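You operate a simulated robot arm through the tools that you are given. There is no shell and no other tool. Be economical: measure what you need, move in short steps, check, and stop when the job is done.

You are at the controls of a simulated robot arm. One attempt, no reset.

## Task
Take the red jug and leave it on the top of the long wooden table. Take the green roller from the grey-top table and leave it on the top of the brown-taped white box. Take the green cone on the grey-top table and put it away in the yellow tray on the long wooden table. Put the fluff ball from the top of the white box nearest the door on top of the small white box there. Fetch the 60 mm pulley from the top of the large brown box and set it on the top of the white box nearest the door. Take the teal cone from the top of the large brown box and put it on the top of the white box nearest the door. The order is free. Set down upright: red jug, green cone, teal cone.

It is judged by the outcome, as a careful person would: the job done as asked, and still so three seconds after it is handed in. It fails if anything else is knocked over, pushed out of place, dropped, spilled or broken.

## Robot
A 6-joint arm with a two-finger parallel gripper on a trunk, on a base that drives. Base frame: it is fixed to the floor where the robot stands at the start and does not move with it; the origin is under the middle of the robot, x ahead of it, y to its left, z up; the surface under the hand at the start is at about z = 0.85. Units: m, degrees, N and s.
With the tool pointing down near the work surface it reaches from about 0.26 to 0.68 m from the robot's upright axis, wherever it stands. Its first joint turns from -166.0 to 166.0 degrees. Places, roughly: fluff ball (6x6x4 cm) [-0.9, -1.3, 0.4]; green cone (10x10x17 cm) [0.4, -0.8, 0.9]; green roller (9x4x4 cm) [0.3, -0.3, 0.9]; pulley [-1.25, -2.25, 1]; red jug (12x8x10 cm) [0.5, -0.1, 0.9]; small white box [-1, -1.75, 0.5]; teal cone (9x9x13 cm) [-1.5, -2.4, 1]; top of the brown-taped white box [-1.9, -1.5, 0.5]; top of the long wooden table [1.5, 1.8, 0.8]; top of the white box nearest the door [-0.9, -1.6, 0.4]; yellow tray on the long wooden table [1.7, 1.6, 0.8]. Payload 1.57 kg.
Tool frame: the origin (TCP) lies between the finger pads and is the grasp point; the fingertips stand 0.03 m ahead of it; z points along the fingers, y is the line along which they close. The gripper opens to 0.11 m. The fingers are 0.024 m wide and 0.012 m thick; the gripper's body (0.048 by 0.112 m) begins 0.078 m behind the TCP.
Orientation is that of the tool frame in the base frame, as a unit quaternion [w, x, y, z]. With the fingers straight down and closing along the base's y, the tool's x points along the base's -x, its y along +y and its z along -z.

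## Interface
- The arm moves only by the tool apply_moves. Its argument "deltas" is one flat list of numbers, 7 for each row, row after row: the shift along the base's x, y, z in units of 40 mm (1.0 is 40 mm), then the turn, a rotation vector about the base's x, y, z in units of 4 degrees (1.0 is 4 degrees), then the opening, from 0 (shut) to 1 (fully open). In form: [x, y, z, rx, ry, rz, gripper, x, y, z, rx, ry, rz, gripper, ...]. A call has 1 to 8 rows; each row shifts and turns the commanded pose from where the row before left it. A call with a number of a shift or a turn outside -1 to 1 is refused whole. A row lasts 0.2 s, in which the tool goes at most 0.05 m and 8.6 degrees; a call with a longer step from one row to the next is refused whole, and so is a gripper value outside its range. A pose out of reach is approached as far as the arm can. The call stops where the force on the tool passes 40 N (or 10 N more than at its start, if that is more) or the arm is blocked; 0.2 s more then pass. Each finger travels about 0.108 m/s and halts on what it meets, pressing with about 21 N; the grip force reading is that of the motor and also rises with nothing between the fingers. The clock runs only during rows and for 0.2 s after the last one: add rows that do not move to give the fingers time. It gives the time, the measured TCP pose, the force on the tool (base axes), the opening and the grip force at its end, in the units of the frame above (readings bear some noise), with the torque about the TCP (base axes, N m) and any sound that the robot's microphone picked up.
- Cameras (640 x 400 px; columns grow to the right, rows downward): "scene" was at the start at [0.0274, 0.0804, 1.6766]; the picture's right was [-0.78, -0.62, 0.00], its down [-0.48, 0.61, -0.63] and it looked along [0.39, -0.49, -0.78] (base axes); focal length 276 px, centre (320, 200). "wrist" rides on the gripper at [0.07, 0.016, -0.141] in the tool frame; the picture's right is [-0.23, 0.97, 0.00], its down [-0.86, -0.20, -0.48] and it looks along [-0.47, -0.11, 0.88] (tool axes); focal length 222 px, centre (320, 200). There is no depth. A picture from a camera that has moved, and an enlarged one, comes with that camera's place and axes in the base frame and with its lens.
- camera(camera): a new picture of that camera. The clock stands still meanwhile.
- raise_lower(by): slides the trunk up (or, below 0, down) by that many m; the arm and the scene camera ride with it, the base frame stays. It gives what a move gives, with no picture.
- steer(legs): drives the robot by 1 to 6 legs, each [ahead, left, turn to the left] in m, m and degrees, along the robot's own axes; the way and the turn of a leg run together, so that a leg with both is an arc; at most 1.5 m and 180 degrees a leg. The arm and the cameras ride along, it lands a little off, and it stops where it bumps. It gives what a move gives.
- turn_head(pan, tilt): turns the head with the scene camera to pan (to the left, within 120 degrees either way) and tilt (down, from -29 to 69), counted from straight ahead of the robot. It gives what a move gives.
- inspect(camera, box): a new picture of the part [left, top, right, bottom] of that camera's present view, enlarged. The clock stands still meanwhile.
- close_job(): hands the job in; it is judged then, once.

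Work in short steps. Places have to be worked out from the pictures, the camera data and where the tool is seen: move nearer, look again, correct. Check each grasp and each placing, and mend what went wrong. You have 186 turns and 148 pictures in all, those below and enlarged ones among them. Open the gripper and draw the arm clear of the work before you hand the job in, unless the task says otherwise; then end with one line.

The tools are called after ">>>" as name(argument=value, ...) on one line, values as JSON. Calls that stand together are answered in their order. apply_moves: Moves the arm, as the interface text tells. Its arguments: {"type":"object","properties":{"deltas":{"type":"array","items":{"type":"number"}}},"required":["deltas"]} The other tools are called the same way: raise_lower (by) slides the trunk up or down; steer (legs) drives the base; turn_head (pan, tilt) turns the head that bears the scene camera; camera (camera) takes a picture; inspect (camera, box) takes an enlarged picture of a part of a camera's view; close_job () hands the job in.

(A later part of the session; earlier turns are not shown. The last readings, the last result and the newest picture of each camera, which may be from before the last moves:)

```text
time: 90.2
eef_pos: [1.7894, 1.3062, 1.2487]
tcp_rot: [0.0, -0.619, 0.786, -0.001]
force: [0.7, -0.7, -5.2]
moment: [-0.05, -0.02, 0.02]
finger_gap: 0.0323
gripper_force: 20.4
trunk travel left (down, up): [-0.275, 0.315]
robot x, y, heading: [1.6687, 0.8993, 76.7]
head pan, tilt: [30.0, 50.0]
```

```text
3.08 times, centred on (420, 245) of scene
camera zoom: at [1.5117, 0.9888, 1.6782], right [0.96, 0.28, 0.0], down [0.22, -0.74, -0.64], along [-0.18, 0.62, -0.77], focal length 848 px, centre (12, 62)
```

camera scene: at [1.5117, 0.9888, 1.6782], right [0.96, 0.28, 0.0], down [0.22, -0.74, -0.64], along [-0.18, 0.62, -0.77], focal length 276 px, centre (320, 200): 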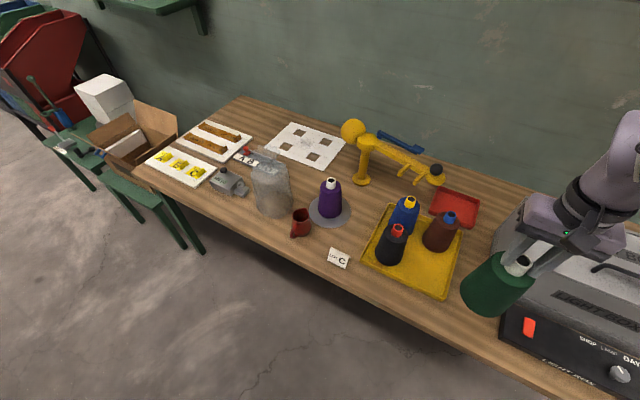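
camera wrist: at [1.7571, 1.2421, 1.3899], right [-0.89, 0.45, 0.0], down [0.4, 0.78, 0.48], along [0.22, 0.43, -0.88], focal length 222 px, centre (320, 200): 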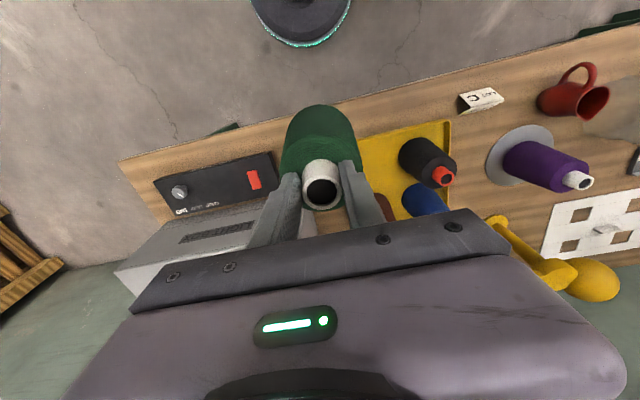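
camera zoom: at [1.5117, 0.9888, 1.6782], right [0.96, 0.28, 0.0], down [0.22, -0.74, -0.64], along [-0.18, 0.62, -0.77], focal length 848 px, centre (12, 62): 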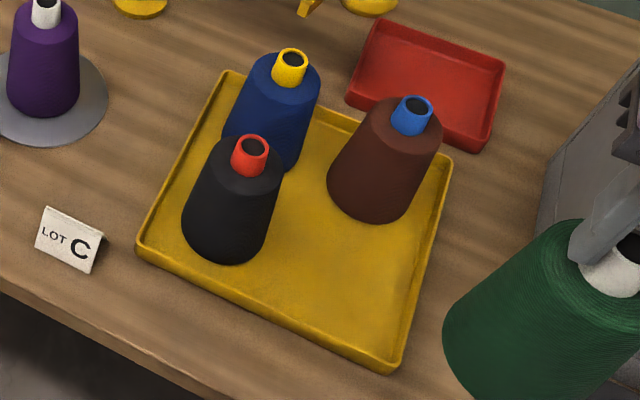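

Tray's front-right corner ≈(1.79, 1.414), brown cone ≈(1.767,1.62), black ≈(1.61,1.516). Free spot centre ≈(1.74, 1.492). Move there at height.

>>> apply_moves(deltas=[-0.247, 0.8, 0, 0, 0, 0, 0, -0.247, 0.95, 0, 0, 0, 0, 0, -0.247, 0.95, 0, 0, 0, 0, 0, -0.247, 0.95, 0, 0, 0, 0, 0, -0.247, 1.0, 0, 0, 0, 0, 0, 0, 0, -0.6, 0, 0, 0, 0, 0, 0, 0, 0, 0, 0, 0])

>>> camera(camera="wrist")

>>> inspect(camera="scene", box=[340, 170, 500, 310])

```text
time: 91.8
eef_pos: [1.7397, 1.4948, 1.2231]
tcp_rot: [0.0, -0.618, 0.786, 0.0]
force: [1.0, 0.8, -5.3]
moment: [-0.05, 0.06, 0.01]
finger_gap: 0.0326
gripper_force: 21.5
trunk travel left (down, up): [-0.275, 0.315]
robot x, y, heading: [1.6732, 0.9025, 76.1]
head pan, tilt: [30.0, 50.0]
```

```text
109 pictures are left
camera wrist: at [1.7076, 1.43, 1.3643], right [-0.89, 0.45, 0.0], down [0.4, 0.78, 0.48], along [0.22, 0.43, -0.88], focal length 222 px, centre (320, 200)
```

wrist: 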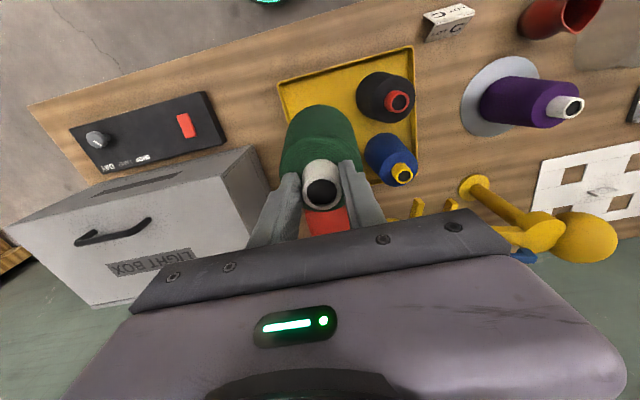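

```text
2.86 times, centred on (420, 240) of scene
camera zoom: at [1.5114, 0.9893, 1.6781], right [0.96, 0.28, 0.0], down [0.22, -0.74, -0.64], along [-0.18, 0.62, -0.77], focal length 788 px, centre (34, 86)
```

zoom: 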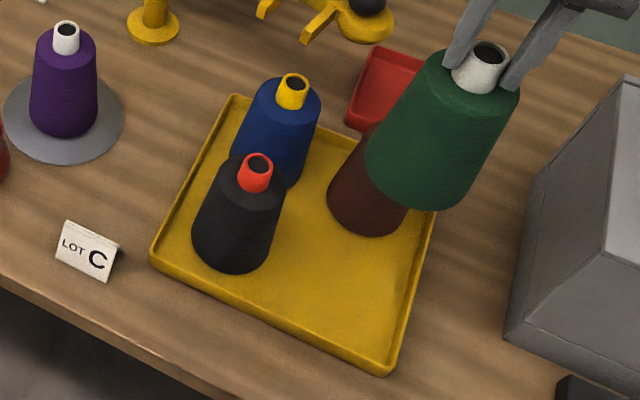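

Position agrees in both views. Lower to ~3 cm above the tray floor and recheck.

>>> apply_moves(deltas=[0, -0.05, -0.6, 0, 0, 0, 0, 0, 0, -0.8, 0, 0, 0, 0, 0, 0, -0.9, 0, 0, 0, 0, 0, 0, -0.9, 0, 0, 0, 0, 0, 0, -0.9, 0, 0, 0, 0, 0, 0, -0.6, 0, 0, 0, 0, 0, 0, 0, 0, 0, 0, 0])

>>> camera(camera="wrist")

>>> inspect(camera="scene", box=[340, 170, 500, 310])

```text
time: 93.4
eef_pos: [1.7386, 1.4897, 1.0357]
tcp_rot: [-0.001, -0.618, 0.786, -0.001]
force: [1.1, -0.3, -5.9]
moment: [-0.02, -0.01, -0.02]
finger_gap: 0.0322
gripper_force: 20.5
trunk travel left (down, up): [-0.275, 0.315]
robot x, y, heading: [1.6743, 0.8975, 76.4]
head pan, tilt: [30.0, 50.0]
```

```text
107 pictures are left
camera wrist: at [1.7071, 1.4269, 1.1781], right [-0.89, 0.45, 0.0], down [0.4, 0.78, 0.48], along [0.22, 0.43, -0.88], focal length 222 px, centre (320, 200)
```

wrist: 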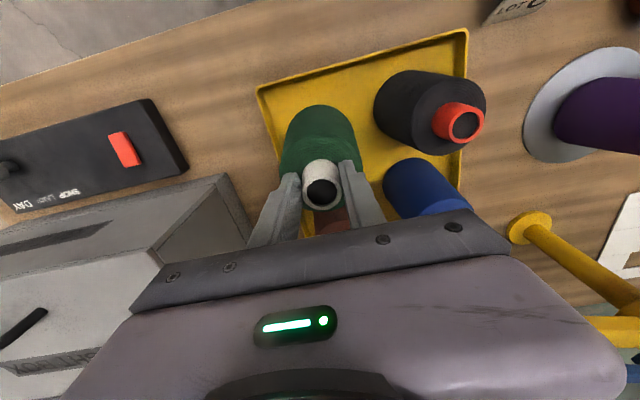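

```text
2.86 times, centred on (420, 240) of scene
camera zoom: at [1.5116, 0.9888, 1.6782], right [0.96, 0.28, 0.0], down [0.22, -0.74, -0.64], along [-0.18, 0.62, -0.77], focal length 788 px, centre (34, 86)
```

zoom: 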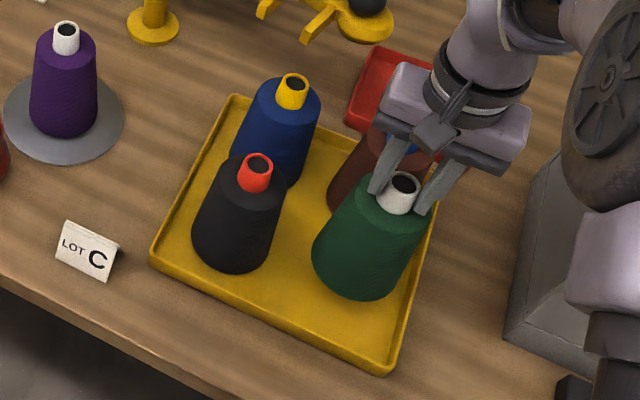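

Well placed inside the tray. Continue down, slowly at the end.

>>> apply_moves(deltas=[0, 0, -0.5, 0, 0, 0, 0, 0, 0, -0.2, 0, 0, 0, 0, 0, 0, -0.1, 0, 0, 0, 0, 0, 0, -0.1, 0, 0, 0, 0, 0, 0, 0, 0, 0, 0, 0])

```text
time: 94.6
eef_pos: [1.7387, 1.4911, 1.0002]
tcp_rot: [0.0, -0.619, 0.785, 0.0]
force: [0.4, -0.6, -6.1]
moment: [-0.04, -0.01, -0.02]
finger_gap: 0.0319
gripper_force: 20.7
trunk travel left (down, up): [-0.275, 0.315]
robot x, y, heading: [1.6705, 0.8977, 76.6]
head pan, tilt: [30.0, 50.0]
```

No contact yet; keep stepping down.

>>> apply_moves(deltas=[0, 0, -0.1, 0, 0, 0, 0, 0, 0, -0.1, 0, 0, 0, 0, 0, 0, 0, 0, 0, 0, 0])

```text
time: 95.4
eef_pos: [1.7403, 1.4904, 0.9927]
tcp_rot: [0.0, -0.618, 0.786, 0.001]
force: [0.0, -0.6, -5.3]
moment: [-0.04, 0.04, -0.02]
finger_gap: 0.0321
gripper_force: 21.0
trunk travel left (down, up): [-0.275, 0.315]
robot x, y, heading: [1.6716, 0.9019, 76.5]
head pan, tilt: [30.0, 50.0]
```

>>> apply_moves(deltas=[0, 0, -0.08, 0, 0, 0, 0, 0, 0, -0.08, 0, 0, 0, 0, 0, 0, 0, 0, 0, 0, 0])

```text
time: 96.2
eef_pos: [1.74, 1.4908, 0.9856]
tcp_rot: [0.0, -0.619, 0.786, 0.0]
force: [-1.1, -0.6, -4.1]
moment: [-0.03, 0.05, -0.02]
finger_gap: 0.0323
gripper_force: 21.1
trunk travel left (down, up): [-0.275, 0.315]
robot x, y, heading: [1.6722, 0.8993, 76.5]
head pan, tilt: [30.0, 50.0]
```

Still hanging (possibly just touching). Continue in 2–3 mm steps.

>>> apply_moves(deltas=[0, 0, -0.06, 0, 0, 0, 0, 0, 0, -0.06, 0, 0, 0, 0, 0, 0, 0, 0, 0, 0, 0])

>>> inspect(camera="scene", box=[380, 200, 480, 300])

```text
time: 97.0
eef_pos: [1.7412, 1.4901, 0.9843]
tcp_rot: [0.003, -0.618, 0.786, 0.003]
force: [6.4, 0.1, 33.4]
moment: [0.13, -0.29, -0.08]
finger_gap: 0.0323
gripper_force: 21.0
trunk travel left (down, up): [-0.275, 0.315]
robot x, y, heading: [1.6717, 0.9022, 76.3]
head pan, tilt: [30.0, 50.0]
```

```text
4.00 times, centred on (430, 250) of scene
camera zoom: at [1.512, 0.9848, 1.6788], right [0.96, 0.28, 0.0], down [0.22, -0.73, -0.64], along [-0.18, 0.62, -0.76], focal length 1103 px, centre (-120, 0)
```

zoom: 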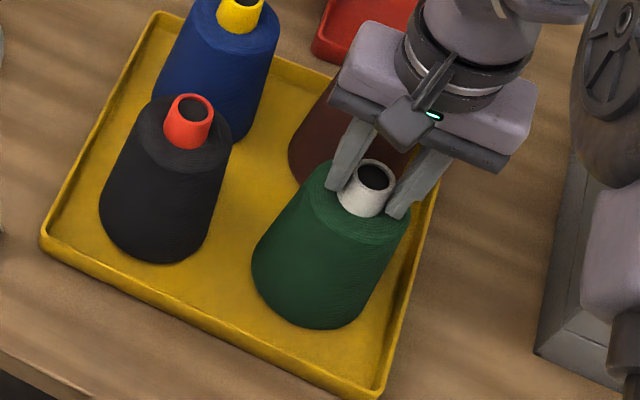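

Firm contact (33 N). Raise 3 mm of command to unload, then release.

>>> apply_moves(deltas=[0, 0, 0.08, 0, 0, 0, 0, 0, 0, 0, 0, 0, 0, 0.3, 0, 0, 0, 0, 0, 0, 0.5, 0, 0, 0, 0, 0, 0, 0.6, 0, 0, 0, 0, 0, 0, 0.6])

>>> inspect(camera="scene", box=[380, 200, 480, 300])

```text
time: 98.2
eef_pos: [1.7396, 1.4902, 0.9838]
tcp_rot: [-0.001, -0.618, 0.786, 0.0]
force: [-0.4, 0.0, 0.1]
moment: [0.01, -0.04, -0.03]
finger_gap: 0.0659
gripper_force: 0.0
trunk travel left (down, up): [-0.275, 0.315]
robot x, y, heading: [1.6775, 0.9007, 76.4]
head pan, tilt: [30.0, 50.0]
```

```text
4.00 times, centred on (430, 250) of scene
camera zoom: at [1.5115, 0.9884, 1.6782], right [0.96, 0.28, 0.0], down [0.22, -0.74, -0.64], along [-0.18, 0.62, -0.77], focal length 1103 px, centre (-120, 0)
```

zoom: 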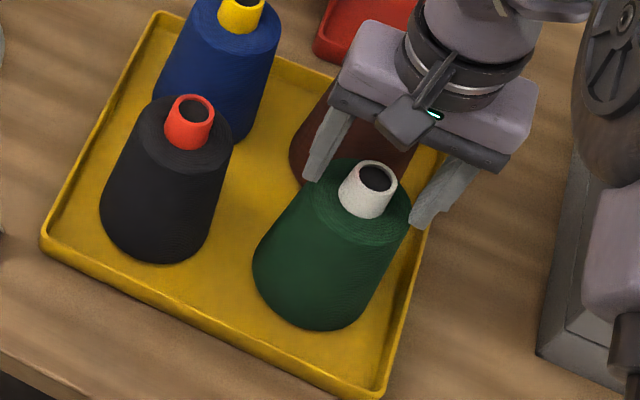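

Released and upright. Lift straight up and retract.

>>> apply_moves(deltas=[0, 0, 0.5, 0, 0, 0, 0.6, 0, 0, 1, 0, 0, 0, 0.6, 0, 0, 1, 0, 0, 0, 0.6, 0, 0, 1, 0, 0, 0, 0.6, 0, -0.8, 0.8, 0, 0, 0, 0.7, 0, -1, 0.3, 0, 0, 0, 0.8, 0, -1, 0, 0, 0, 0, 1, 0, -1, 0, 0, 0, 0, 1])

>>> inspect(camera="scene", box=[240, 140, 520, 315])

```text
time: 100.0
eef_pos: [1.7383, 1.3379, 1.17]
tcp_rot: [0.0, -0.618, 0.786, 0.0]
force: [0.0, -0.5, -0.1]
moment: [0.03, 0.01, -0.05]
finger_gap: 0.1102
gripper_force: 0.1
trunk travel left (down, up): [-0.275, 0.315]
robot x, y, heading: [1.675, 0.9012, 76.5]
head pan, tilt: [30.0, 50.0]
```

```text
2.29 times, centred on (380, 228) of scene
camera zoom: at [1.5115, 0.9871, 1.6783], right [0.96, 0.28, 0.0], down [0.22, -0.73, -0.64], along [-0.18, 0.62, -0.77], focal length 630 px, centre (183, 137)
```

zoom: 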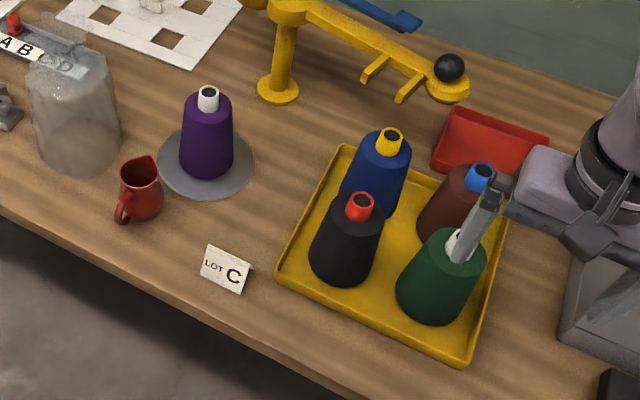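

Both jug and green cone are placed. Drive back to the grey table for the roller at ≈(0.343, -0.328).

>>> steer(legs=[[0, 0, -76.5], [-0.86, 0, 0], [-0.86, 0, 0], [0, -0.6, 0], [0, -0.58, 0]])

>>> camera(camera="wrist")

```text
time: 118.0
eef_pos: [0.3435, -0.1827, 1.1672]
tcp_rot: [0.0, 0.021, 1.0, 0.0]
force: [-0.2, 0.1, 0.2]
moment: [0.04, 0.03, 0.05]
finger_gap: 0.1097
gripper_force: 0.1
trunk travel left (down, up): [-0.275, 0.315]
robot x, y, heading: [-0.0958, -0.2029, -2.3]
head pan, tilt: [30.0, 50.0]
```

```text
102 pictures are left
camera wrist: at [0.2751, -0.1636, 1.3104], right [0.27, 0.96, 0.0], down [0.85, -0.24, 0.48], along [0.46, -0.13, -0.88], focal length 222 px, centre (320, 200)
```

wrist: 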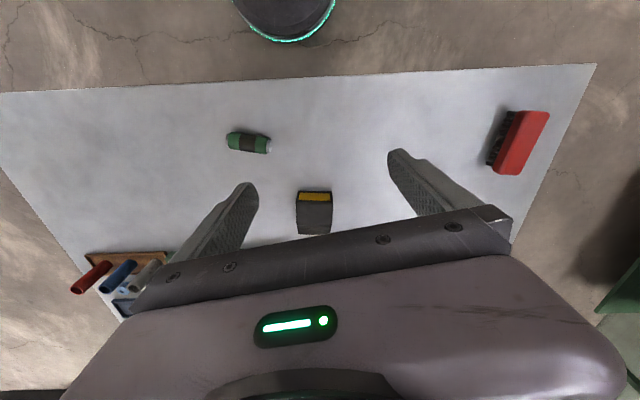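

Roller centre (0.343, -0.326), axis at ~62°. Rotate the gripper +64° about z while moving above it.

>>> apply_moves(deltas=[0, -0.45, 0, 0, 0, 1, 1, 0, -0.45, 0, 0, 0, 1, 1, 0, -0.45, 0, 0, 0, 1, 1, 0, -0.45, 0, 0, 0, 1, 1, 0, -0.45, 0, 0, 0, 1, 1, 0, -0.45, 0, 0, 0, 1, 1, 0, -0.45, 0, 0, 0, 1, 1, 0, -0.43, 0, 0, 0, 1, 1])

>>> apply_moves(deltas=[0, 0, -0.5, 0, 0, 1, 1, 0, 0, -0.5, 0, 0, 1, 1, 0, 0, -0.5, 0, 0, 1, 1, 0, 0, -0.5, 0, 0, 1, 1, 0, 0, -0.5, 0, 0, 1, 1, 0, 0, -0.5, 0, 0, 1, 1, 0, 0, 0, 0, 0, 1, 1, 0, 0, 0, 0, 0, 1, 1])

>>> camera(camera="wrist")

```text
time: 119.8
eef_pos: [0.3436, -0.3258, 1.1672]
tcp_rot: [0.0, -0.256, 0.967, 0.001]
force: [0.3, 0.1, 0.0]
moment: [0.0, 0.01, 0.01]
finger_gap: 0.1101
gripper_force: 0.0
trunk travel left (down, up): [-0.275, 0.315]
robot x, y, heading: [-0.0953, -0.2065, -2.3]
head pan, tilt: [30.0, 50.0]
```

```text
time: 121.6
eef_pos: [0.3442, -0.3239, 1.0477]
tcp_rot: [0.0, -0.513, 0.858, 0.0]
force: [0.0, -0.5, -0.4]
moment: [0.01, -0.01, -0.03]
finger_gap: 0.1101
gripper_force: 0.0
trunk travel left (down, up): [-0.275, 0.315]
robot x, y, heading: [-0.0977, -0.2026, -2.5]
head pan, tilt: [30.0, 50.0]
```

```text
101 pictures are left
camera wrist: at [0.2968, -0.3787, 1.1903], right [-0.75, 0.66, 0.0], down [0.58, 0.66, 0.48], along [0.32, 0.36, -0.88], focal length 222 px, centre (320, 200)
```

wrist: 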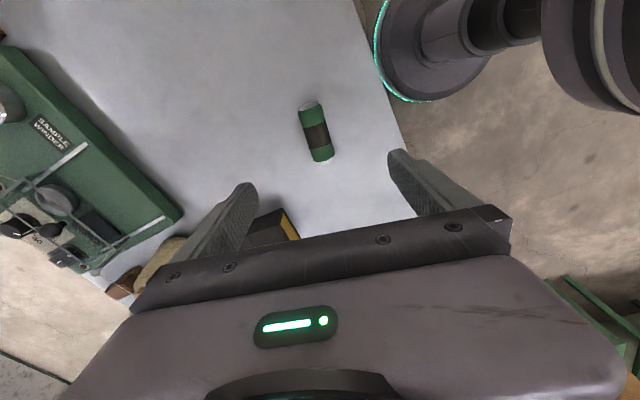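

Center (0.346, -0.331). Lower to TCP z≈0.888 and close.

>>> apply_moves(deltas=[0.05, -0.17, -0.8, 0, 0, 0, 0.8, 0, 0, -0.8, 0, 0, 0, 0.7, 0, 0, -0.8, 0, 0, 0, 0.7, 0, 0, -0.8, 0, 0, 0, 0.7, 0, 0, -0.7, 0, 0, 0, 0.7, 0, 0, 0, 0, 0, 0, 0.7])

>>> camera(camera="wrist")

```text
time: 123.0
eef_pos: [0.3452, -0.3333, 0.8922]
tcp_rot: [0.0, -0.512, 0.859, 0.0]
force: [-0.1, -0.4, 0.4]
moment: [0.0, 0.0, -0.01]
finger_gap: 0.0773
gripper_force: 0.0
trunk travel left (down, up): [-0.275, 0.315]
robot x, y, heading: [-0.0947, -0.2062, -2.3]
head pan, tilt: [30.0, 50.0]
```

```text
100 pictures are left
camera wrist: at [0.2977, -0.3871, 1.0346], right [-0.75, 0.66, 0.0], down [0.58, 0.66, 0.48], along [0.32, 0.36, -0.88], focal length 222 px, centre (320, 200)
```

wrist: 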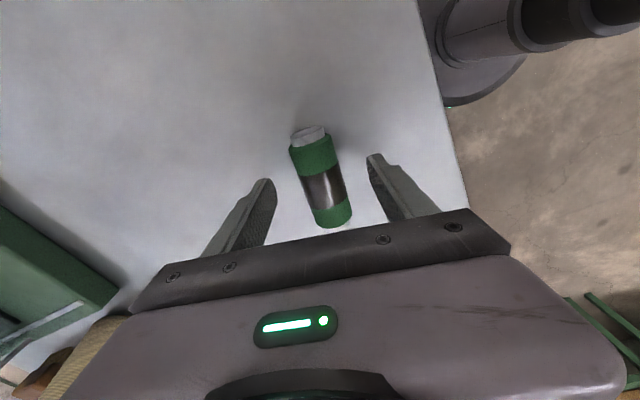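

Roller sits between the fingers. Close, then lift.

>>> apply_moves(deltas=[0, 0, -0.1, 0, 0, 0, 0.5, 0, 0, 0, 0, 0, 0, 0.3, 0, 0, 0, 0, 0, 0, 0, 0, 0, 0, 0, 0, 0, 0, 0, 0, 0, 0, 0, 0, 0])

>>> apply_moves(deltas=[0, 0, 0.3, 0, 0, 0, 0, 0, 0, 0.7, 0, 0, 0, 0, 0, 0, 1, 0, 0, 0, 0, 0, 0, 1, 0, 0, 0, 0, 0, 0, 1, 0, 0, 0, 0, 0, 0, 1, 0, 0, 0, 0, 0, 0, 1, 0, 0, 0, 0, 0, 0, 0, 0, 0, 0, 0])

>>> camera(camera="wrist")

```text
time: 124.2
eef_pos: [0.345, -0.3317, 0.8883]
tcp_rot: [0.001, -0.512, 0.859, 0.0]
force: [0.3, 0.1, -1.2]
moment: [0.0, -0.05, 0.0]
finger_gap: 0.034
gripper_force: 20.5
trunk travel left (down, up): [-0.275, 0.315]
robot x, y, heading: [-0.0991, -0.2041, -2.5]
head pan, tilt: [30.0, 50.0]
```

```text
time: 126.0
eef_pos: [0.3469, -0.3295, 1.1276]
tcp_rot: [0.0, -0.513, 0.858, 0.001]
force: [0.2, 0.5, -1.3]
moment: [-0.01, 0.0, 0.03]
finger_gap: 0.0328
gripper_force: 20.6
trunk travel left (down, up): [-0.275, 0.315]
robot x, y, heading: [-0.0962, -0.2041, -2.6]
head pan, tilt: [30.0, 50.0]
```

```text
99 pictures are left
camera wrist: at [0.2995, -0.3847, 1.2693], right [-0.75, 0.66, 0.0], down [0.58, 0.66, 0.48], along [0.32, 0.36, -0.88], focal length 222 px, centre (320, 200)
```

wrist: 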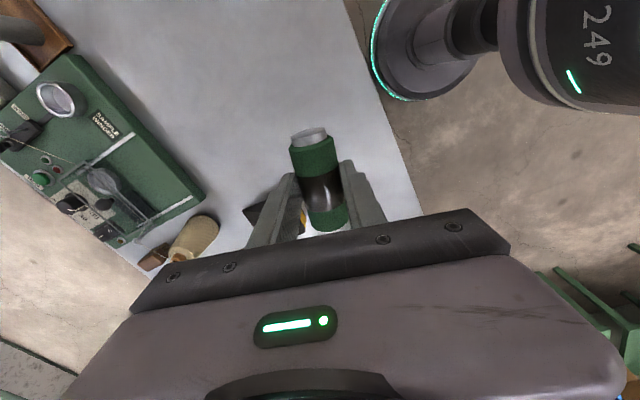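

Roller held. Now back off, turn right to face the white boxes area, and look.

>>> steer(legs=[[-0.2, 0, 0], [0, 0, -88], [0.5, 0, 0]])

>>> turn_head(pan=-40, tilt=35)

>>> camera(camera="scene")

```text
time: 134.0
eef_pos: [-0.454, -1.1527, 1.128]
tcp_rot: [0.0, 0.245, 0.969, 0.0]
force: [0.6, 0.0, -1.9]
moment: [0.03, 0.0, 0.0]
finger_gap: 0.033
gripper_force: 21.3
trunk travel left (down, up): [-0.275, 0.315]
robot x, y, heading: [-0.3287, -0.7099, -92.6]
head pan, tilt: [30.0, 50.0]
```

```text
time: 135.4
eef_pos: [-0.4548, -1.1531, 1.128]
tcp_rot: [0.0, 0.247, 0.969, 0.0]
force: [1.0, -0.2, -0.9]
moment: [0.0, 0.01, 0.01]
finger_gap: 0.0329
gripper_force: 21.0
trunk travel left (down, up): [-0.275, 0.315]
robot x, y, heading: [-0.3257, -0.7079, -92.9]
head pan, tilt: [-40.0, 35.0]
```

```text
98 pictures are left
camera scene: at [-0.2452, -0.7588, 1.6999], right [-0.74, 0.67, 0.0], down [0.39, 0.42, -0.82], along [-0.55, -0.6, -0.57], focal length 276 px, centre (320, 200)
```

scene: 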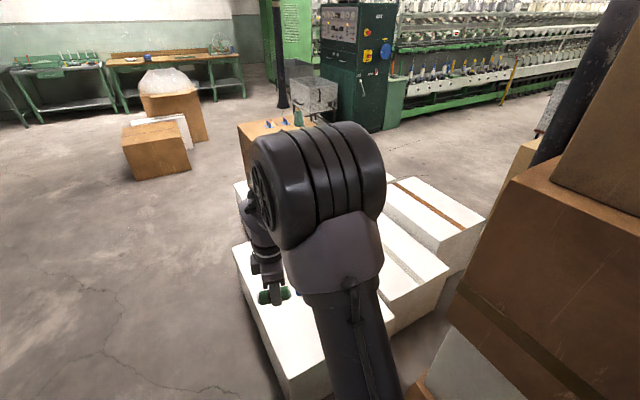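

The brown-taped white box is the third in the row (strip from about (-1.88,-1.13) to (-2.06,-1.78)). I raise the trunk for a better overview to plan access.

>>> raise_lower(by=0.3)

>>> turn_head(pan=-75, tilt=35)

>>> camera(camera="scene")

>>> turn_head(pan=-25, tilt=35)

>>> camera(camera="scene")

```text
time: 138.4
eef_pos: [-0.4547, -1.1523, 1.4288]
tcp_rot: [0.0, 0.246, 0.969, 0.0]
force: [0.0, -0.2, -1.4]
moment: [-0.01, 0.0, -0.02]
finger_gap: 0.0328
gripper_force: 20.9
trunk travel left (down, up): [-0.575, 0.015]
robot x, y, heading: [-0.3252, -0.7092, -92.5]
head pan, tilt: [-40.0, 35.0]
```

```text
time: 139.4
eef_pos: [-0.4544, -1.1523, 1.4269]
tcp_rot: [0.0, 0.247, 0.969, 0.0]
force: [0.5, 0.1, -0.9]
moment: [0.03, 0.0, 0.0]
finger_gap: 0.0329
gripper_force: 20.9
trunk travel left (down, up): [-0.575, 0.015]
robot x, y, heading: [-0.3254, -0.7112, -92.3]
head pan, tilt: [-75.0, 35.0]
```

```text
97 pictures are left
camera scene: at [-0.2717, -0.713, 1.9999], right [-0.22, 0.98, 0.0], down [0.56, 0.13, -0.82], along [-0.8, -0.18, -0.57], focal length 276 px, centre (320, 200)
```

scene: 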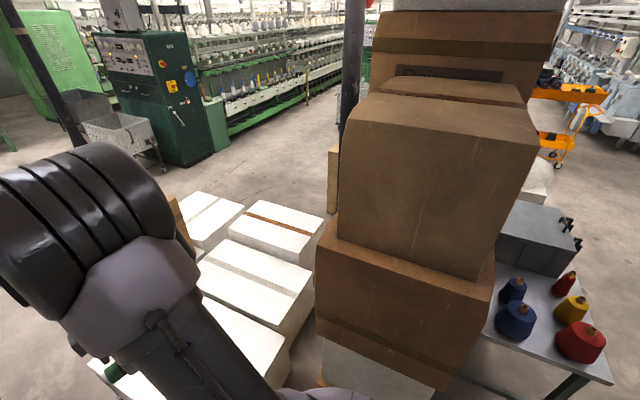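

```text
time: 140.6
eef_pos: [-0.455, -1.151, 1.4272]
tcp_rot: [0.0, 0.246, 0.969, 0.0]
force: [0.2, -0.2, -1.7]
moment: [0.02, 0.03, -0.01]
finger_gap: 0.033
gripper_force: 20.9
trunk travel left (down, up): [-0.575, 0.015]
robot x, y, heading: [-0.3251, -0.7081, -92.7]
head pan, tilt: [-25.0, 35.0]
```

```text
96 pictures are left
camera scene: at [-0.2264, -0.772, 1.9999], right [-0.89, 0.46, 0.0], down [0.26, 0.51, -0.82], along [-0.38, -0.73, -0.57], focal length 276 px, centre (320, 200)
```

scene: 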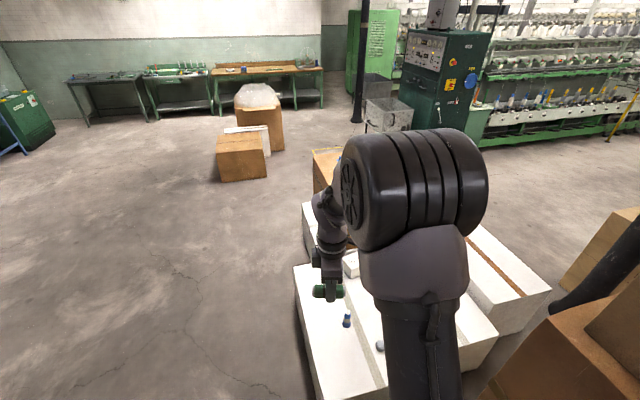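

There's open floor beyond the boxes on the far (west) side; I'll go around the south. First thread between the grey table's corner and the white box, then south.

>>> steer(legs=[[0.284, 0.139, 0], [0.49, 0.173, 0], [0.85, 0.04, 0], [0.85, 0.04, 0]])

>>> turn_head(pan=-90, tilt=35)

>>> camera(camera="scene")

>>> turn_head(pan=-120, tilt=40)

>>> camera(camera="scene")

```text
time: 153.6
eef_pos: [-0.186, -3.6404, 1.4278]
tcp_rot: [0.0, 0.255, 0.967, 0.001]
force: [1.3, -0.5, -1.1]
moment: [0.03, -0.01, 0.02]
finger_gap: 0.0329
gripper_force: 21.4
trunk travel left (down, up): [-0.575, 0.015]
robot x, y, heading: [-0.0478, -3.196, -93.3]
head pan, tilt: [-25.0, 35.0]
```

```text
time: 155.0
eef_pos: [-0.1876, -3.6409, 1.4285]
tcp_rot: [0.0, 0.254, 0.967, 0.0]
force: [0.1, 0.5, -0.7]
moment: [0.04, 0.03, 0.05]
finger_gap: 0.033
gripper_force: 20.5
trunk travel left (down, up): [-0.575, 0.015]
robot x, y, heading: [-0.053, -3.1951, -93.5]
head pan, tilt: [-90.0, 35.0]
```

```text
95 pictures are left
camera scene: at [0.0031, -3.1817, 1.9999], right [0.06, 1.0, 0.0], down [0.57, -0.04, -0.82], along [-0.82, 0.05, -0.57], focal length 276 px, centre (320, 200)
```

scene: 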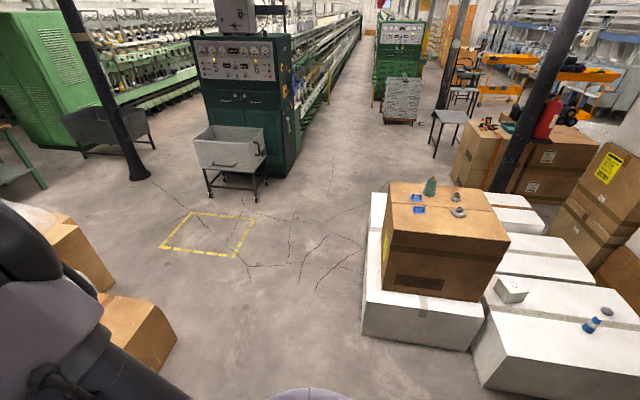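

```text
time: 155.9
eef_pos: [-0.187, -3.6409, 1.4267]
tcp_rot: [0.0, 0.254, 0.967, -0.001]
force: [0.1, -0.5, -0.3]
moment: [0.01, 0.04, -0.04]
finger_gap: 0.033
gripper_force: 20.5
trunk travel left (down, up): [-0.575, 0.015]
robot x, y, heading: [-0.0508, -3.1992, -93.3]
head pan, tilt: [-120.0, 40.0]
```

```text
94 pictures are left
camera scene: at [0.0201, -3.1403, 1.9924], right [0.55, 0.83, 0.0], down [0.54, -0.35, -0.77], along [-0.64, 0.42, -0.64], focal length 276 px, centre (320, 200)
```

scene: 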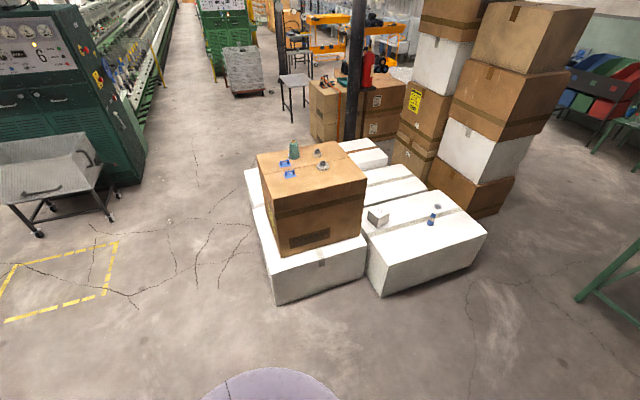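

Excellent overview. Route: west along y≈-3.2, then north to ≈(-2.7, -1.5), turning to face east onto the brown-taped box.

>>> steer(legs=[[0, 0, -86.7], [1.33, 0, 0], [1.33, 0, 0], [0, 0, -90], [0.85, 0, 0], [0.85, 0, 0]])

>>> turn_head(pan=-75, tilt=45)

>>> camera(camera="scene")

```text
time: 184.1
eef_pos: [-2.5415, -1.1092, 1.4273]
tcp_rot: [0.005, 0.968, -0.249, -0.001]
force: [-0.5, -6.2, 0.7]
moment: [0.96, -0.1, 0.01]
finger_gap: 0.0329
gripper_force: 21.4
trunk travel left (down, up): [-0.575, 0.015]
robot x, y, heading: [-2.666, -1.5476, 87.5]
head pan, tilt: [-120.0, 40.0]
stopped in leg 6: the force on the tool passed its limit at 123 N (the readings are from after the stop); the commanded pose is now the measured one
```

```text
time: 185.2
eef_pos: [-2.5411, -1.108, 1.4271]
tcp_rot: [0.005, 0.969, -0.249, -0.001]
force: [-0.3, -7.8, -2.7]
moment: [1.01, -0.08, 0.0]
finger_gap: 0.0331
gripper_force: 20.8
trunk travel left (down, up): [-0.575, 0.015]
robot x, y, heading: [-2.6665, -1.5486, 87.8]
head pan, tilt: [-75.0, 45.0]
```

```text
93 pictures are left
camera scene: at [-2.7292, -1.5462, 1.9851], right [0.22, -0.98, 0.0], down [-0.69, -0.15, -0.71], along [0.69, 0.15, -0.71], focal length 276 px, centre (320, 200)
```

scene: 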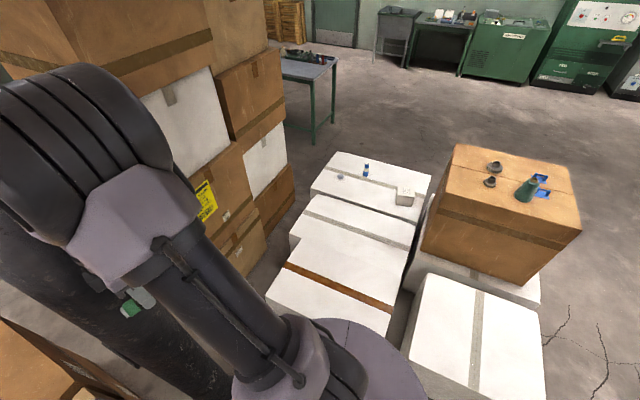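

The gripper bumped something to the north (likely the dark pole). Look at it, then back away.

>>> turn_head(pan=-10, tilt=35)

>>> camera(camera="scene")

>>> camera(camera="wrist")

```text
time: 186.6
eef_pos: [-2.5405, -1.1099, 1.4275]
tcp_rot: [0.005, 0.969, -0.249, 0.0]
force: [-0.8, -9.9, -4.6]
moment: [0.92, -0.1, -0.01]
finger_gap: 0.033
gripper_force: 21.2
trunk travel left (down, up): [-0.575, 0.015]
robot x, y, heading: [-2.6665, -1.5483, 87.5]
head pan, tilt: [-10.0, 35.0]
```

```text
92 pictures are left
camera scene: at [-2.7894, -1.4778, 2.0], right [0.98, -0.22, 0.0], down [-0.12, -0.56, -0.82], along [0.18, 0.8, -0.57], focal length 276 px, centre (320, 200)
```

scene: 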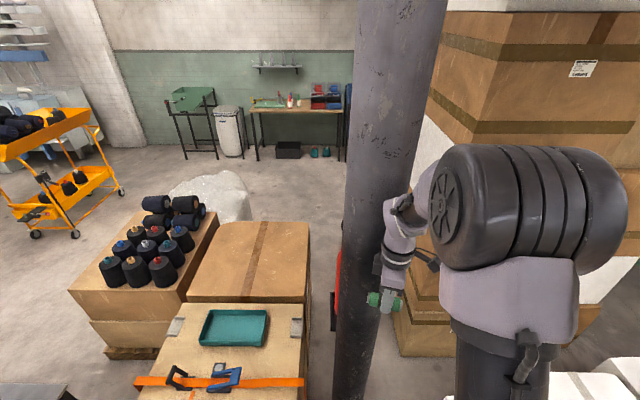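

```text
91 pictures are left
camera wrist: at [-2.4864, -1.1561, 1.5689], right [-0.67, -0.74, 0.01], down [-0.65, 0.59, 0.48], along [-0.36, 0.31, -0.88], focal length 222 px, centre (320, 200)
```

wrist: 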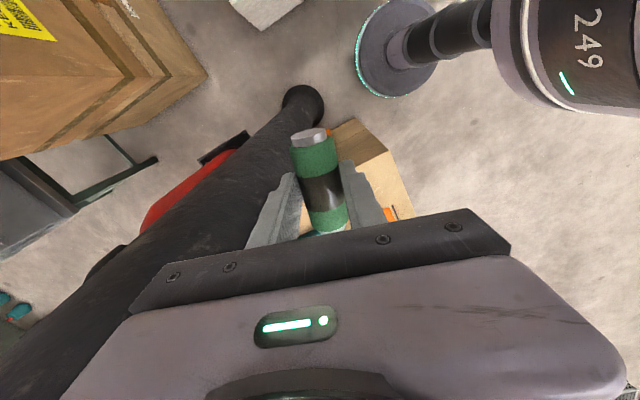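

It touched only the fixed steel pole; roller still gripped. Back off 0.3 m and turn right to face east.

>>> steer(legs=[[-0.3, 0, 0], [0, 0, -87], [0, 0.3, 0]])

>>> turn_head(pan=20, tilt=55)

>>> camera(camera="scene")

>>> camera(camera="wrist")

```text
time: 193.9
eef_pos: [-2.2412, -1.6494, 1.4269]
tcp_rot: [-0.004, -0.541, 0.841, 0.004]
force: [0.3, 0.1, -1.2]
moment: [-0.01, -0.03, -0.01]
finger_gap: 0.0326
gripper_force: 20.8
trunk travel left (down, up): [-0.575, 0.015]
robot x, y, heading: [-2.6911, -1.5524, 1.9]
head pan, tilt: [-10.0, 35.0]
```

```text
time: 194.9
eef_pos: [-2.2419, -1.6487, 1.426]
tcp_rot: [-0.003, -0.542, 0.841, 0.005]
force: [-0.8, 1.1, -1.8]
moment: [0.02, -0.02, 0.0]
finger_gap: 0.0332
gripper_force: 21.4
trunk travel left (down, up): [-0.575, 0.015]
robot x, y, heading: [-2.6919, -1.5561, 1.9]
head pan, tilt: [20.0, 55.0]
```

```text
90 pictures are left
camera scene: at [-2.6467, -1.3883, 1.9718], right [0.37, -0.93, 0.0], down [-0.76, -0.3, -0.57], along [0.53, 0.21, -0.82], focal length 276 px, centre (320, 200)
```

scene: 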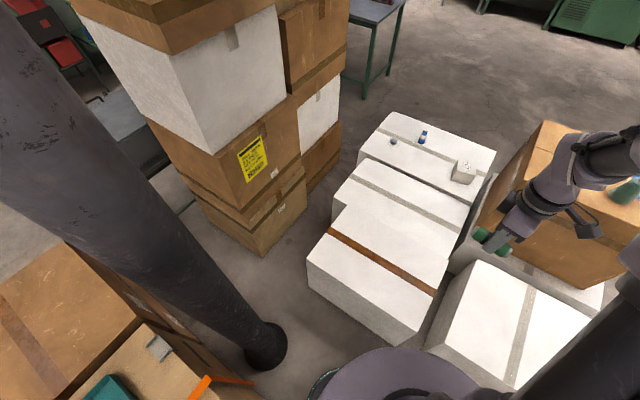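

```text
89 pictures are left
camera wrist: at [-2.2832, -1.7061, 1.5684], right [-0.79, 0.61, 0.01], down [0.54, 0.69, 0.47], along [0.28, 0.38, -0.88], focal length 222 px, centre (320, 200)
```

wrist: 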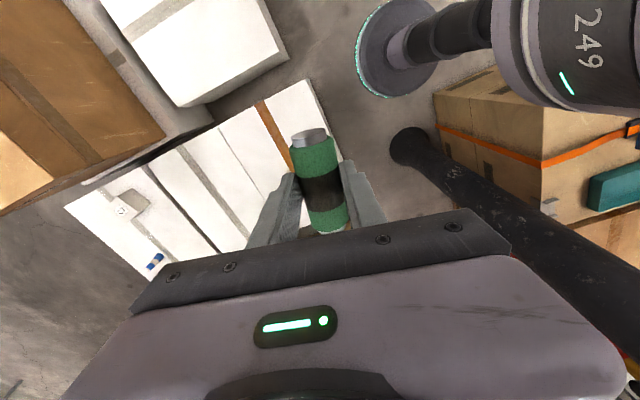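

Inspect the brown-taped box top to find its edges.

>>> inspect(camera="scene", box=[290, 170, 470, 360])

```text
2.11 times, centred on (380, 265) of scene
camera zoom: at [-2.6467, -1.3883, 1.9718], right [0.37, -0.93, 0.0], down [-0.76, -0.3, -0.57], along [0.53, 0.21, -0.82], focal length 581 px, centre (194, 63)
```

zoom: 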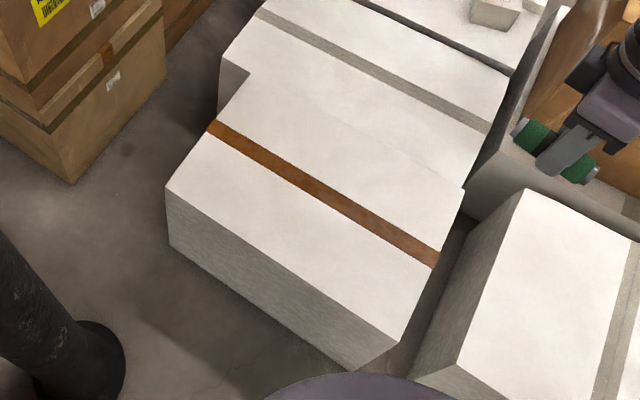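

Box top's west strip spans x≈-2.18 to -1.96 around y=-1.45. Drive 0.12 m closer and lower the trunk.

>>> steer(legs=[[0.12, 0, 0]])

>>> raise_lower(by=-0.57)

>>> camera(camera="wrist")

>>> camera(camera="scene")

```text
time: 196.1
eef_pos: [-2.1205, -1.6451, 1.4284]
tcp_rot: [-0.004, -0.54, 0.842, 0.004]
force: [0.2, 0.3, -1.7]
moment: [0.01, -0.02, -0.01]
finger_gap: 0.0329
gripper_force: 20.4
trunk travel left (down, up): [-0.575, 0.015]
robot x, y, heading: [-2.5695, -1.5492, 1.7]
head pan, tilt: [20.0, 55.0]
```

```text
refused: -0.57 is not a number from -0.4 to 0.4
```

```text
87 pictures are left
camera wrist: at [-2.1632, -1.7026, 1.5688], right [-0.79, 0.61, 0.01], down [0.54, 0.69, 0.47], along [0.28, 0.38, -0.88], focal length 222 px, centre (320, 200)
```

wrist: 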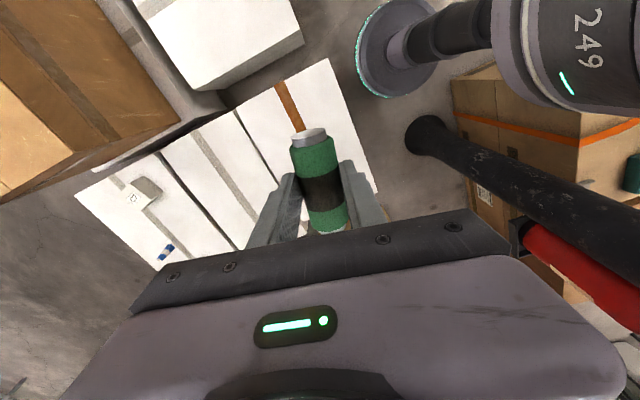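

```text
86 pictures are left
camera scene: at [-2.5265, -1.384, 1.9718], right [0.37, -0.93, 0.0], down [-0.76, -0.3, -0.57], along [0.53, 0.21, -0.82], focal length 276 px, centre (320, 200)
```

scene: 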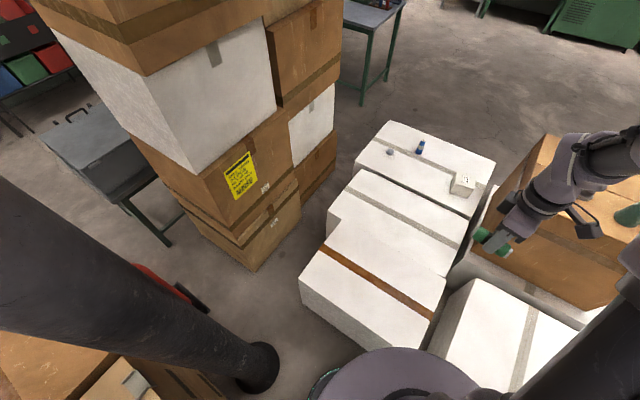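

Move over the target spot (-2.05, -1.5), then lower the trunk in two steps.

>>> apply_moves(deltas=[0.44, 0.9, 0, 0, 0, 0, 0, 0.44, 0.9, 0, 0, 0, 0, 0, 0.44, 0.9, 0, 0, 0, 0, 0, 0.44, 0.9, 0, 0, 0, 0, 0])

>>> raise_lower(by=-0.4)

>>> raise_lower(by=-0.17)

>>> camera(camera="wrist")

>>> camera(camera="scene")

```text
time: 197.1
eef_pos: [-2.0518, -1.4979, 1.4257]
tcp_rot: [-0.004, -0.541, 0.841, 0.003]
force: [0.4, 0.5, -1.4]
moment: [-0.03, -0.02, 0.03]
finger_gap: 0.0329
gripper_force: 20.8
trunk travel left (down, up): [-0.575, 0.015]
robot x, y, heading: [-2.5679, -1.5527, 1.8]
head pan, tilt: [20.0, 55.0]
```

```text
time: 201.0
eef_pos: [-2.0514, -1.4986, 1.0266]
tcp_rot: [-0.004, -0.541, 0.841, 0.004]
force: [0.1, 0.5, -1.2]
moment: [0.0, 0.0, 0.01]
finger_gap: 0.0329
gripper_force: 21.1
trunk travel left (down, up): [-0.175, 0.415]
robot x, y, heading: [-2.5652, -1.5448, 1.6]
head pan, tilt: [20.0, 55.0]
```

```text
time: 202.9
eef_pos: [-2.0518, -1.5007, 0.8557]
tcp_rot: [-0.004, -0.541, 0.841, 0.005]
force: [0.5, -0.1, -1.5]
moment: [0.01, 0.0, -0.03]
finger_gap: 0.0327
gripper_force: 20.9
trunk travel left (down, up): [-0.005, 0.585]
robot x, y, heading: [-2.5676, -1.5484, 1.7]
head pan, tilt: [20.0, 55.0]
```

```text
85 pictures are left
camera wrist: at [-2.0934, -1.5573, 0.998], right [-0.79, 0.61, 0.01], down [0.54, 0.69, 0.47], along [0.28, 0.38, -0.88], focal length 222 px, centre (320, 200)
```

wrist: 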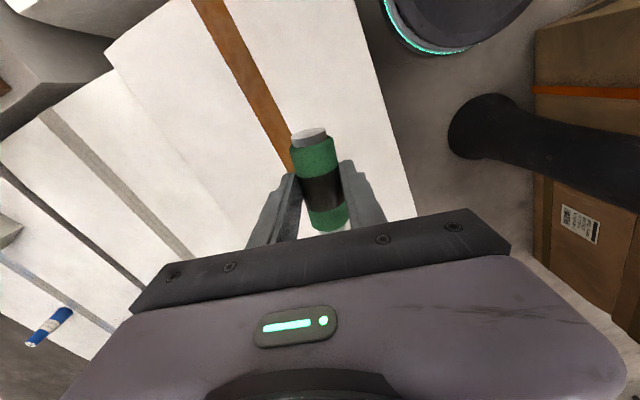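

```text
84 pictures are left
camera scene: at [-2.5251, -1.3841, 1.4018], right [0.37, -0.93, 0.0], down [-0.76, -0.3, -0.57], along [0.53, 0.21, -0.82], focal length 276 px, centre (320, 200)
```

scene: 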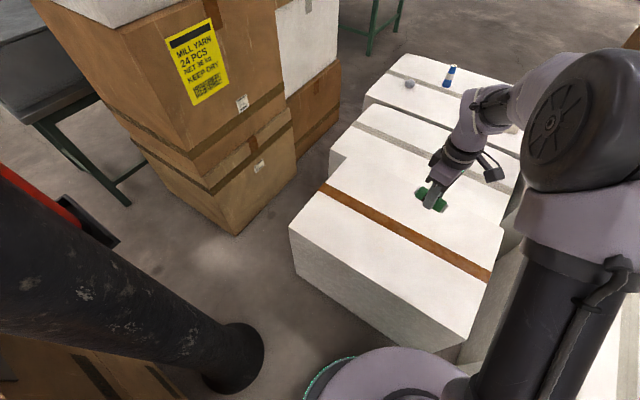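

The roller will land on the white strip between tape and edge. Lower toward z≈0.555.

>>> apply_moves(deltas=[0, 0, -0.95, 0, 0, 0, 0, 0, 0, -1, 0, 0, 0, 0, 0, 0, -1, 0, 0, 0, 0, 0, 0, -1, 0, 0, 0, 0, 0, 0, -1, 0, 0, 0, 0, 0, 0, -1, 0, 0, 0, 0, 0, 0, -1, 0, 0, 0, 0, 0, 0, -0.5, 0, 0, 0, 0])

>>> camera(camera="wrist")

```text
time: 204.7
eef_pos: [-2.0524, -1.5012, 0.5569]
tcp_rot: [-0.004, -0.54, 0.841, 0.005]
force: [0.4, -0.3, -1.6]
moment: [-0.03, -0.02, 0.0]
finger_gap: 0.0329
gripper_force: 21.2
trunk travel left (down, up): [-0.005, 0.585]
robot x, y, heading: [-2.568, -1.5507, 1.9]
head pan, tilt: [20.0, 55.0]
```

```text
83 pictures are left
camera wrist: at [-2.0942, -1.5585, 0.6989], right [-0.79, 0.61, 0.01], down [0.54, 0.69, 0.47], along [0.28, 0.38, -0.88], focal length 222 px, centre (320, 200)
```

wrist: 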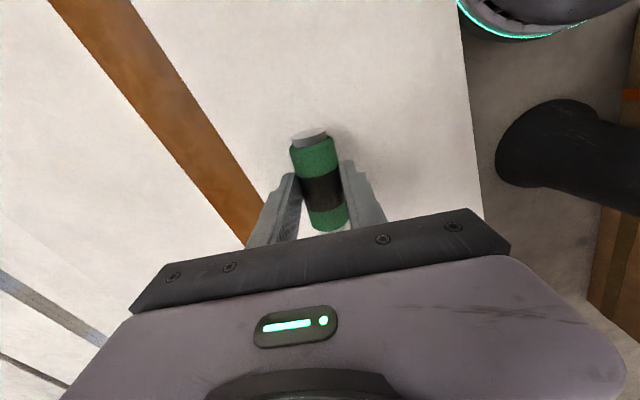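

Arm reaches down fine. Now step down slowly to contact.

>>> apply_moves(deltas=[0, 0, -0.12, 0, 0, 0, 0, 0, 0, -0.12, 0, 0, 0, 0, 0, 0, -0.1, 0, 0, 0, 0, 0, 0, 0, 0, 0, 0, 0])

```text
time: 205.7
eef_pos: [-2.053, -1.4995, 0.5452]
tcp_rot: [-0.002, -0.541, 0.841, 0.004]
force: [0.9, -0.5, -1.2]
moment: [0.01, 0.01, 0.01]
finger_gap: 0.0331
gripper_force: 21.3
trunk travel left (down, up): [-0.005, 0.585]
robot x, y, heading: [-2.5708, -1.5503, 1.6]
head pan, tilt: [20.0, 55.0]
```

>>> apply_moves(deltas=[0, 0, -0.08, 0, 0, 0, 0, 0, 0, -0.08, 0, 0, 0, 0, 0, 0, 0, 0, 0, 0, 0])

>>> camera(camera="wrist")

```text
time: 206.5
eef_pos: [-2.0526, -1.5008, 0.539]
tcp_rot: [-0.003, -0.541, 0.841, 0.004]
force: [-0.4, -4.1, 23.9]
moment: [-0.11, 0.06, 0.2]
finger_gap: 0.0329
gripper_force: 20.9
trunk travel left (down, up): [-0.005, 0.585]
robot x, y, heading: [-2.568, -1.5497, 1.8]
head pan, tilt: [20.0, 55.0]
```

```text
82 pictures are left
camera wrist: at [-2.0944, -1.5578, 0.6811], right [-0.79, 0.61, 0.01], down [0.54, 0.69, 0.48], along [0.29, 0.38, -0.88], focal length 222 px, centre (320, 200)
```

wrist: 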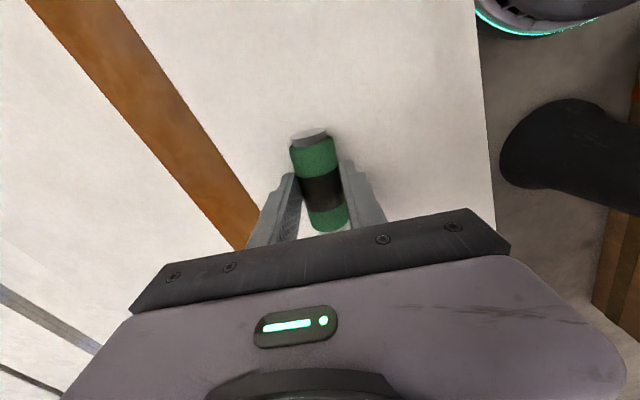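

Contact (24 N). Unload slightly, open, and lift.

>>> apply_moves(deltas=[0, 0, 0.06, 0, 0, 0, 0, 0, 0, 0, 0, 0, 0, 0.35, 0, 0, 0, 0, 0, 0, 0.5, 0, 0, 0, 0, 0, 0, 0.6, 0, 0, 0, 0, 0, 0, 0.6])

>>> camera(camera="wrist")

```text
time: 207.7
eef_pos: [-2.052, -1.5003, 0.5397]
tcp_rot: [-0.003, -0.54, 0.842, 0.005]
force: [-1.2, -0.1, 0.5]
moment: [-0.01, -0.03, 0.0]
finger_gap: 0.066
gripper_force: 0.1
trunk travel left (down, up): [-0.005, 0.585]
robot x, y, heading: [-2.5681, -1.5484, 2.0]
head pan, tilt: [20.0, 55.0]
```

```text
81 pictures are left
camera wrist: at [-2.0941, -1.5575, 0.6819], right [-0.79, 0.61, 0.01], down [0.54, 0.69, 0.47], along [0.28, 0.38, -0.88], focal length 222 px, centre (320, 200)
```

wrist: 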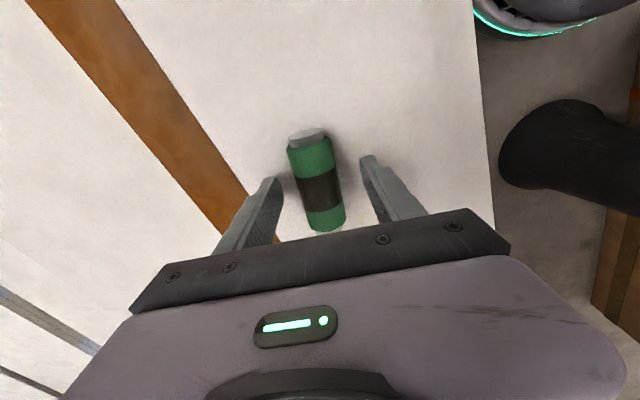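

Roller rests on the box. Lift away, raise trunk, and confirm.

>>> apply_moves(deltas=[0, 0, 0.8, 0, 0, 0, 0.6, 0, 0, 1, 0, 0, 0, 0.6, 0, 0, 1, 0, 0, 0, 0.8, 0, 0, 1, 0, 0, 0, 1, 0, 0, 1, 0, 0, 0, 1, 0, 0, 1, 0, 0, 0, 1, -0.5, 0, 1, 0, 0, 0, 1, -0.8, 0, 0.6, 0, 0, 0, 1])

>>> raise_lower(by=0.4)

>>> camera(camera="wrist")

```text
time: 209.5
eef_pos: [-2.1047, -1.5005, 0.8356]
tcp_rot: [-0.004, -0.54, 0.841, 0.004]
force: [-0.3, -0.9, -0.2]
moment: [0.0, -0.03, 0.03]
finger_gap: 0.1098
gripper_force: 0.0
trunk travel left (down, up): [-0.005, 0.585]
robot x, y, heading: [-2.5707, -1.5503, 1.7]
head pan, tilt: [20.0, 55.0]
```

```text
time: 213.3
eef_pos: [-2.103, -1.4991, 1.2349]
tcp_rot: [-0.004, -0.541, 0.841, 0.004]
force: [-0.3, 0.2, -0.8]
moment: [0.0, 0.03, 0.05]
finger_gap: 0.1101
gripper_force: 0.0
trunk travel left (down, up): [-0.405, 0.185]
robot x, y, heading: [-2.5727, -1.5556, 1.7]
head pan, tilt: [20.0, 55.0]
```

```text
80 pictures are left
camera wrist: at [-2.1455, -1.5577, 1.3768], right [-0.79, 0.61, 0.01], down [0.54, 0.69, 0.47], along [0.28, 0.38, -0.88], focal length 222 px, centre (320, 200)
```

wrist: 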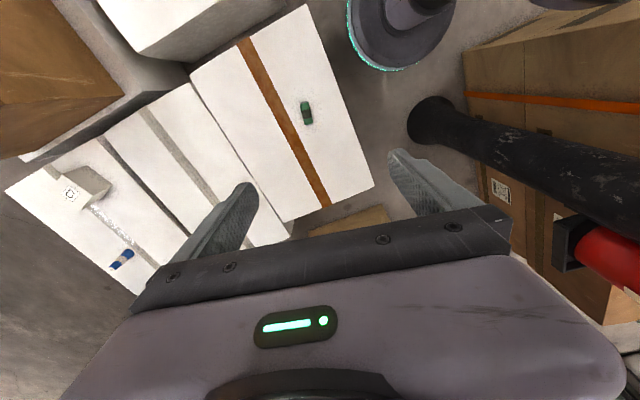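

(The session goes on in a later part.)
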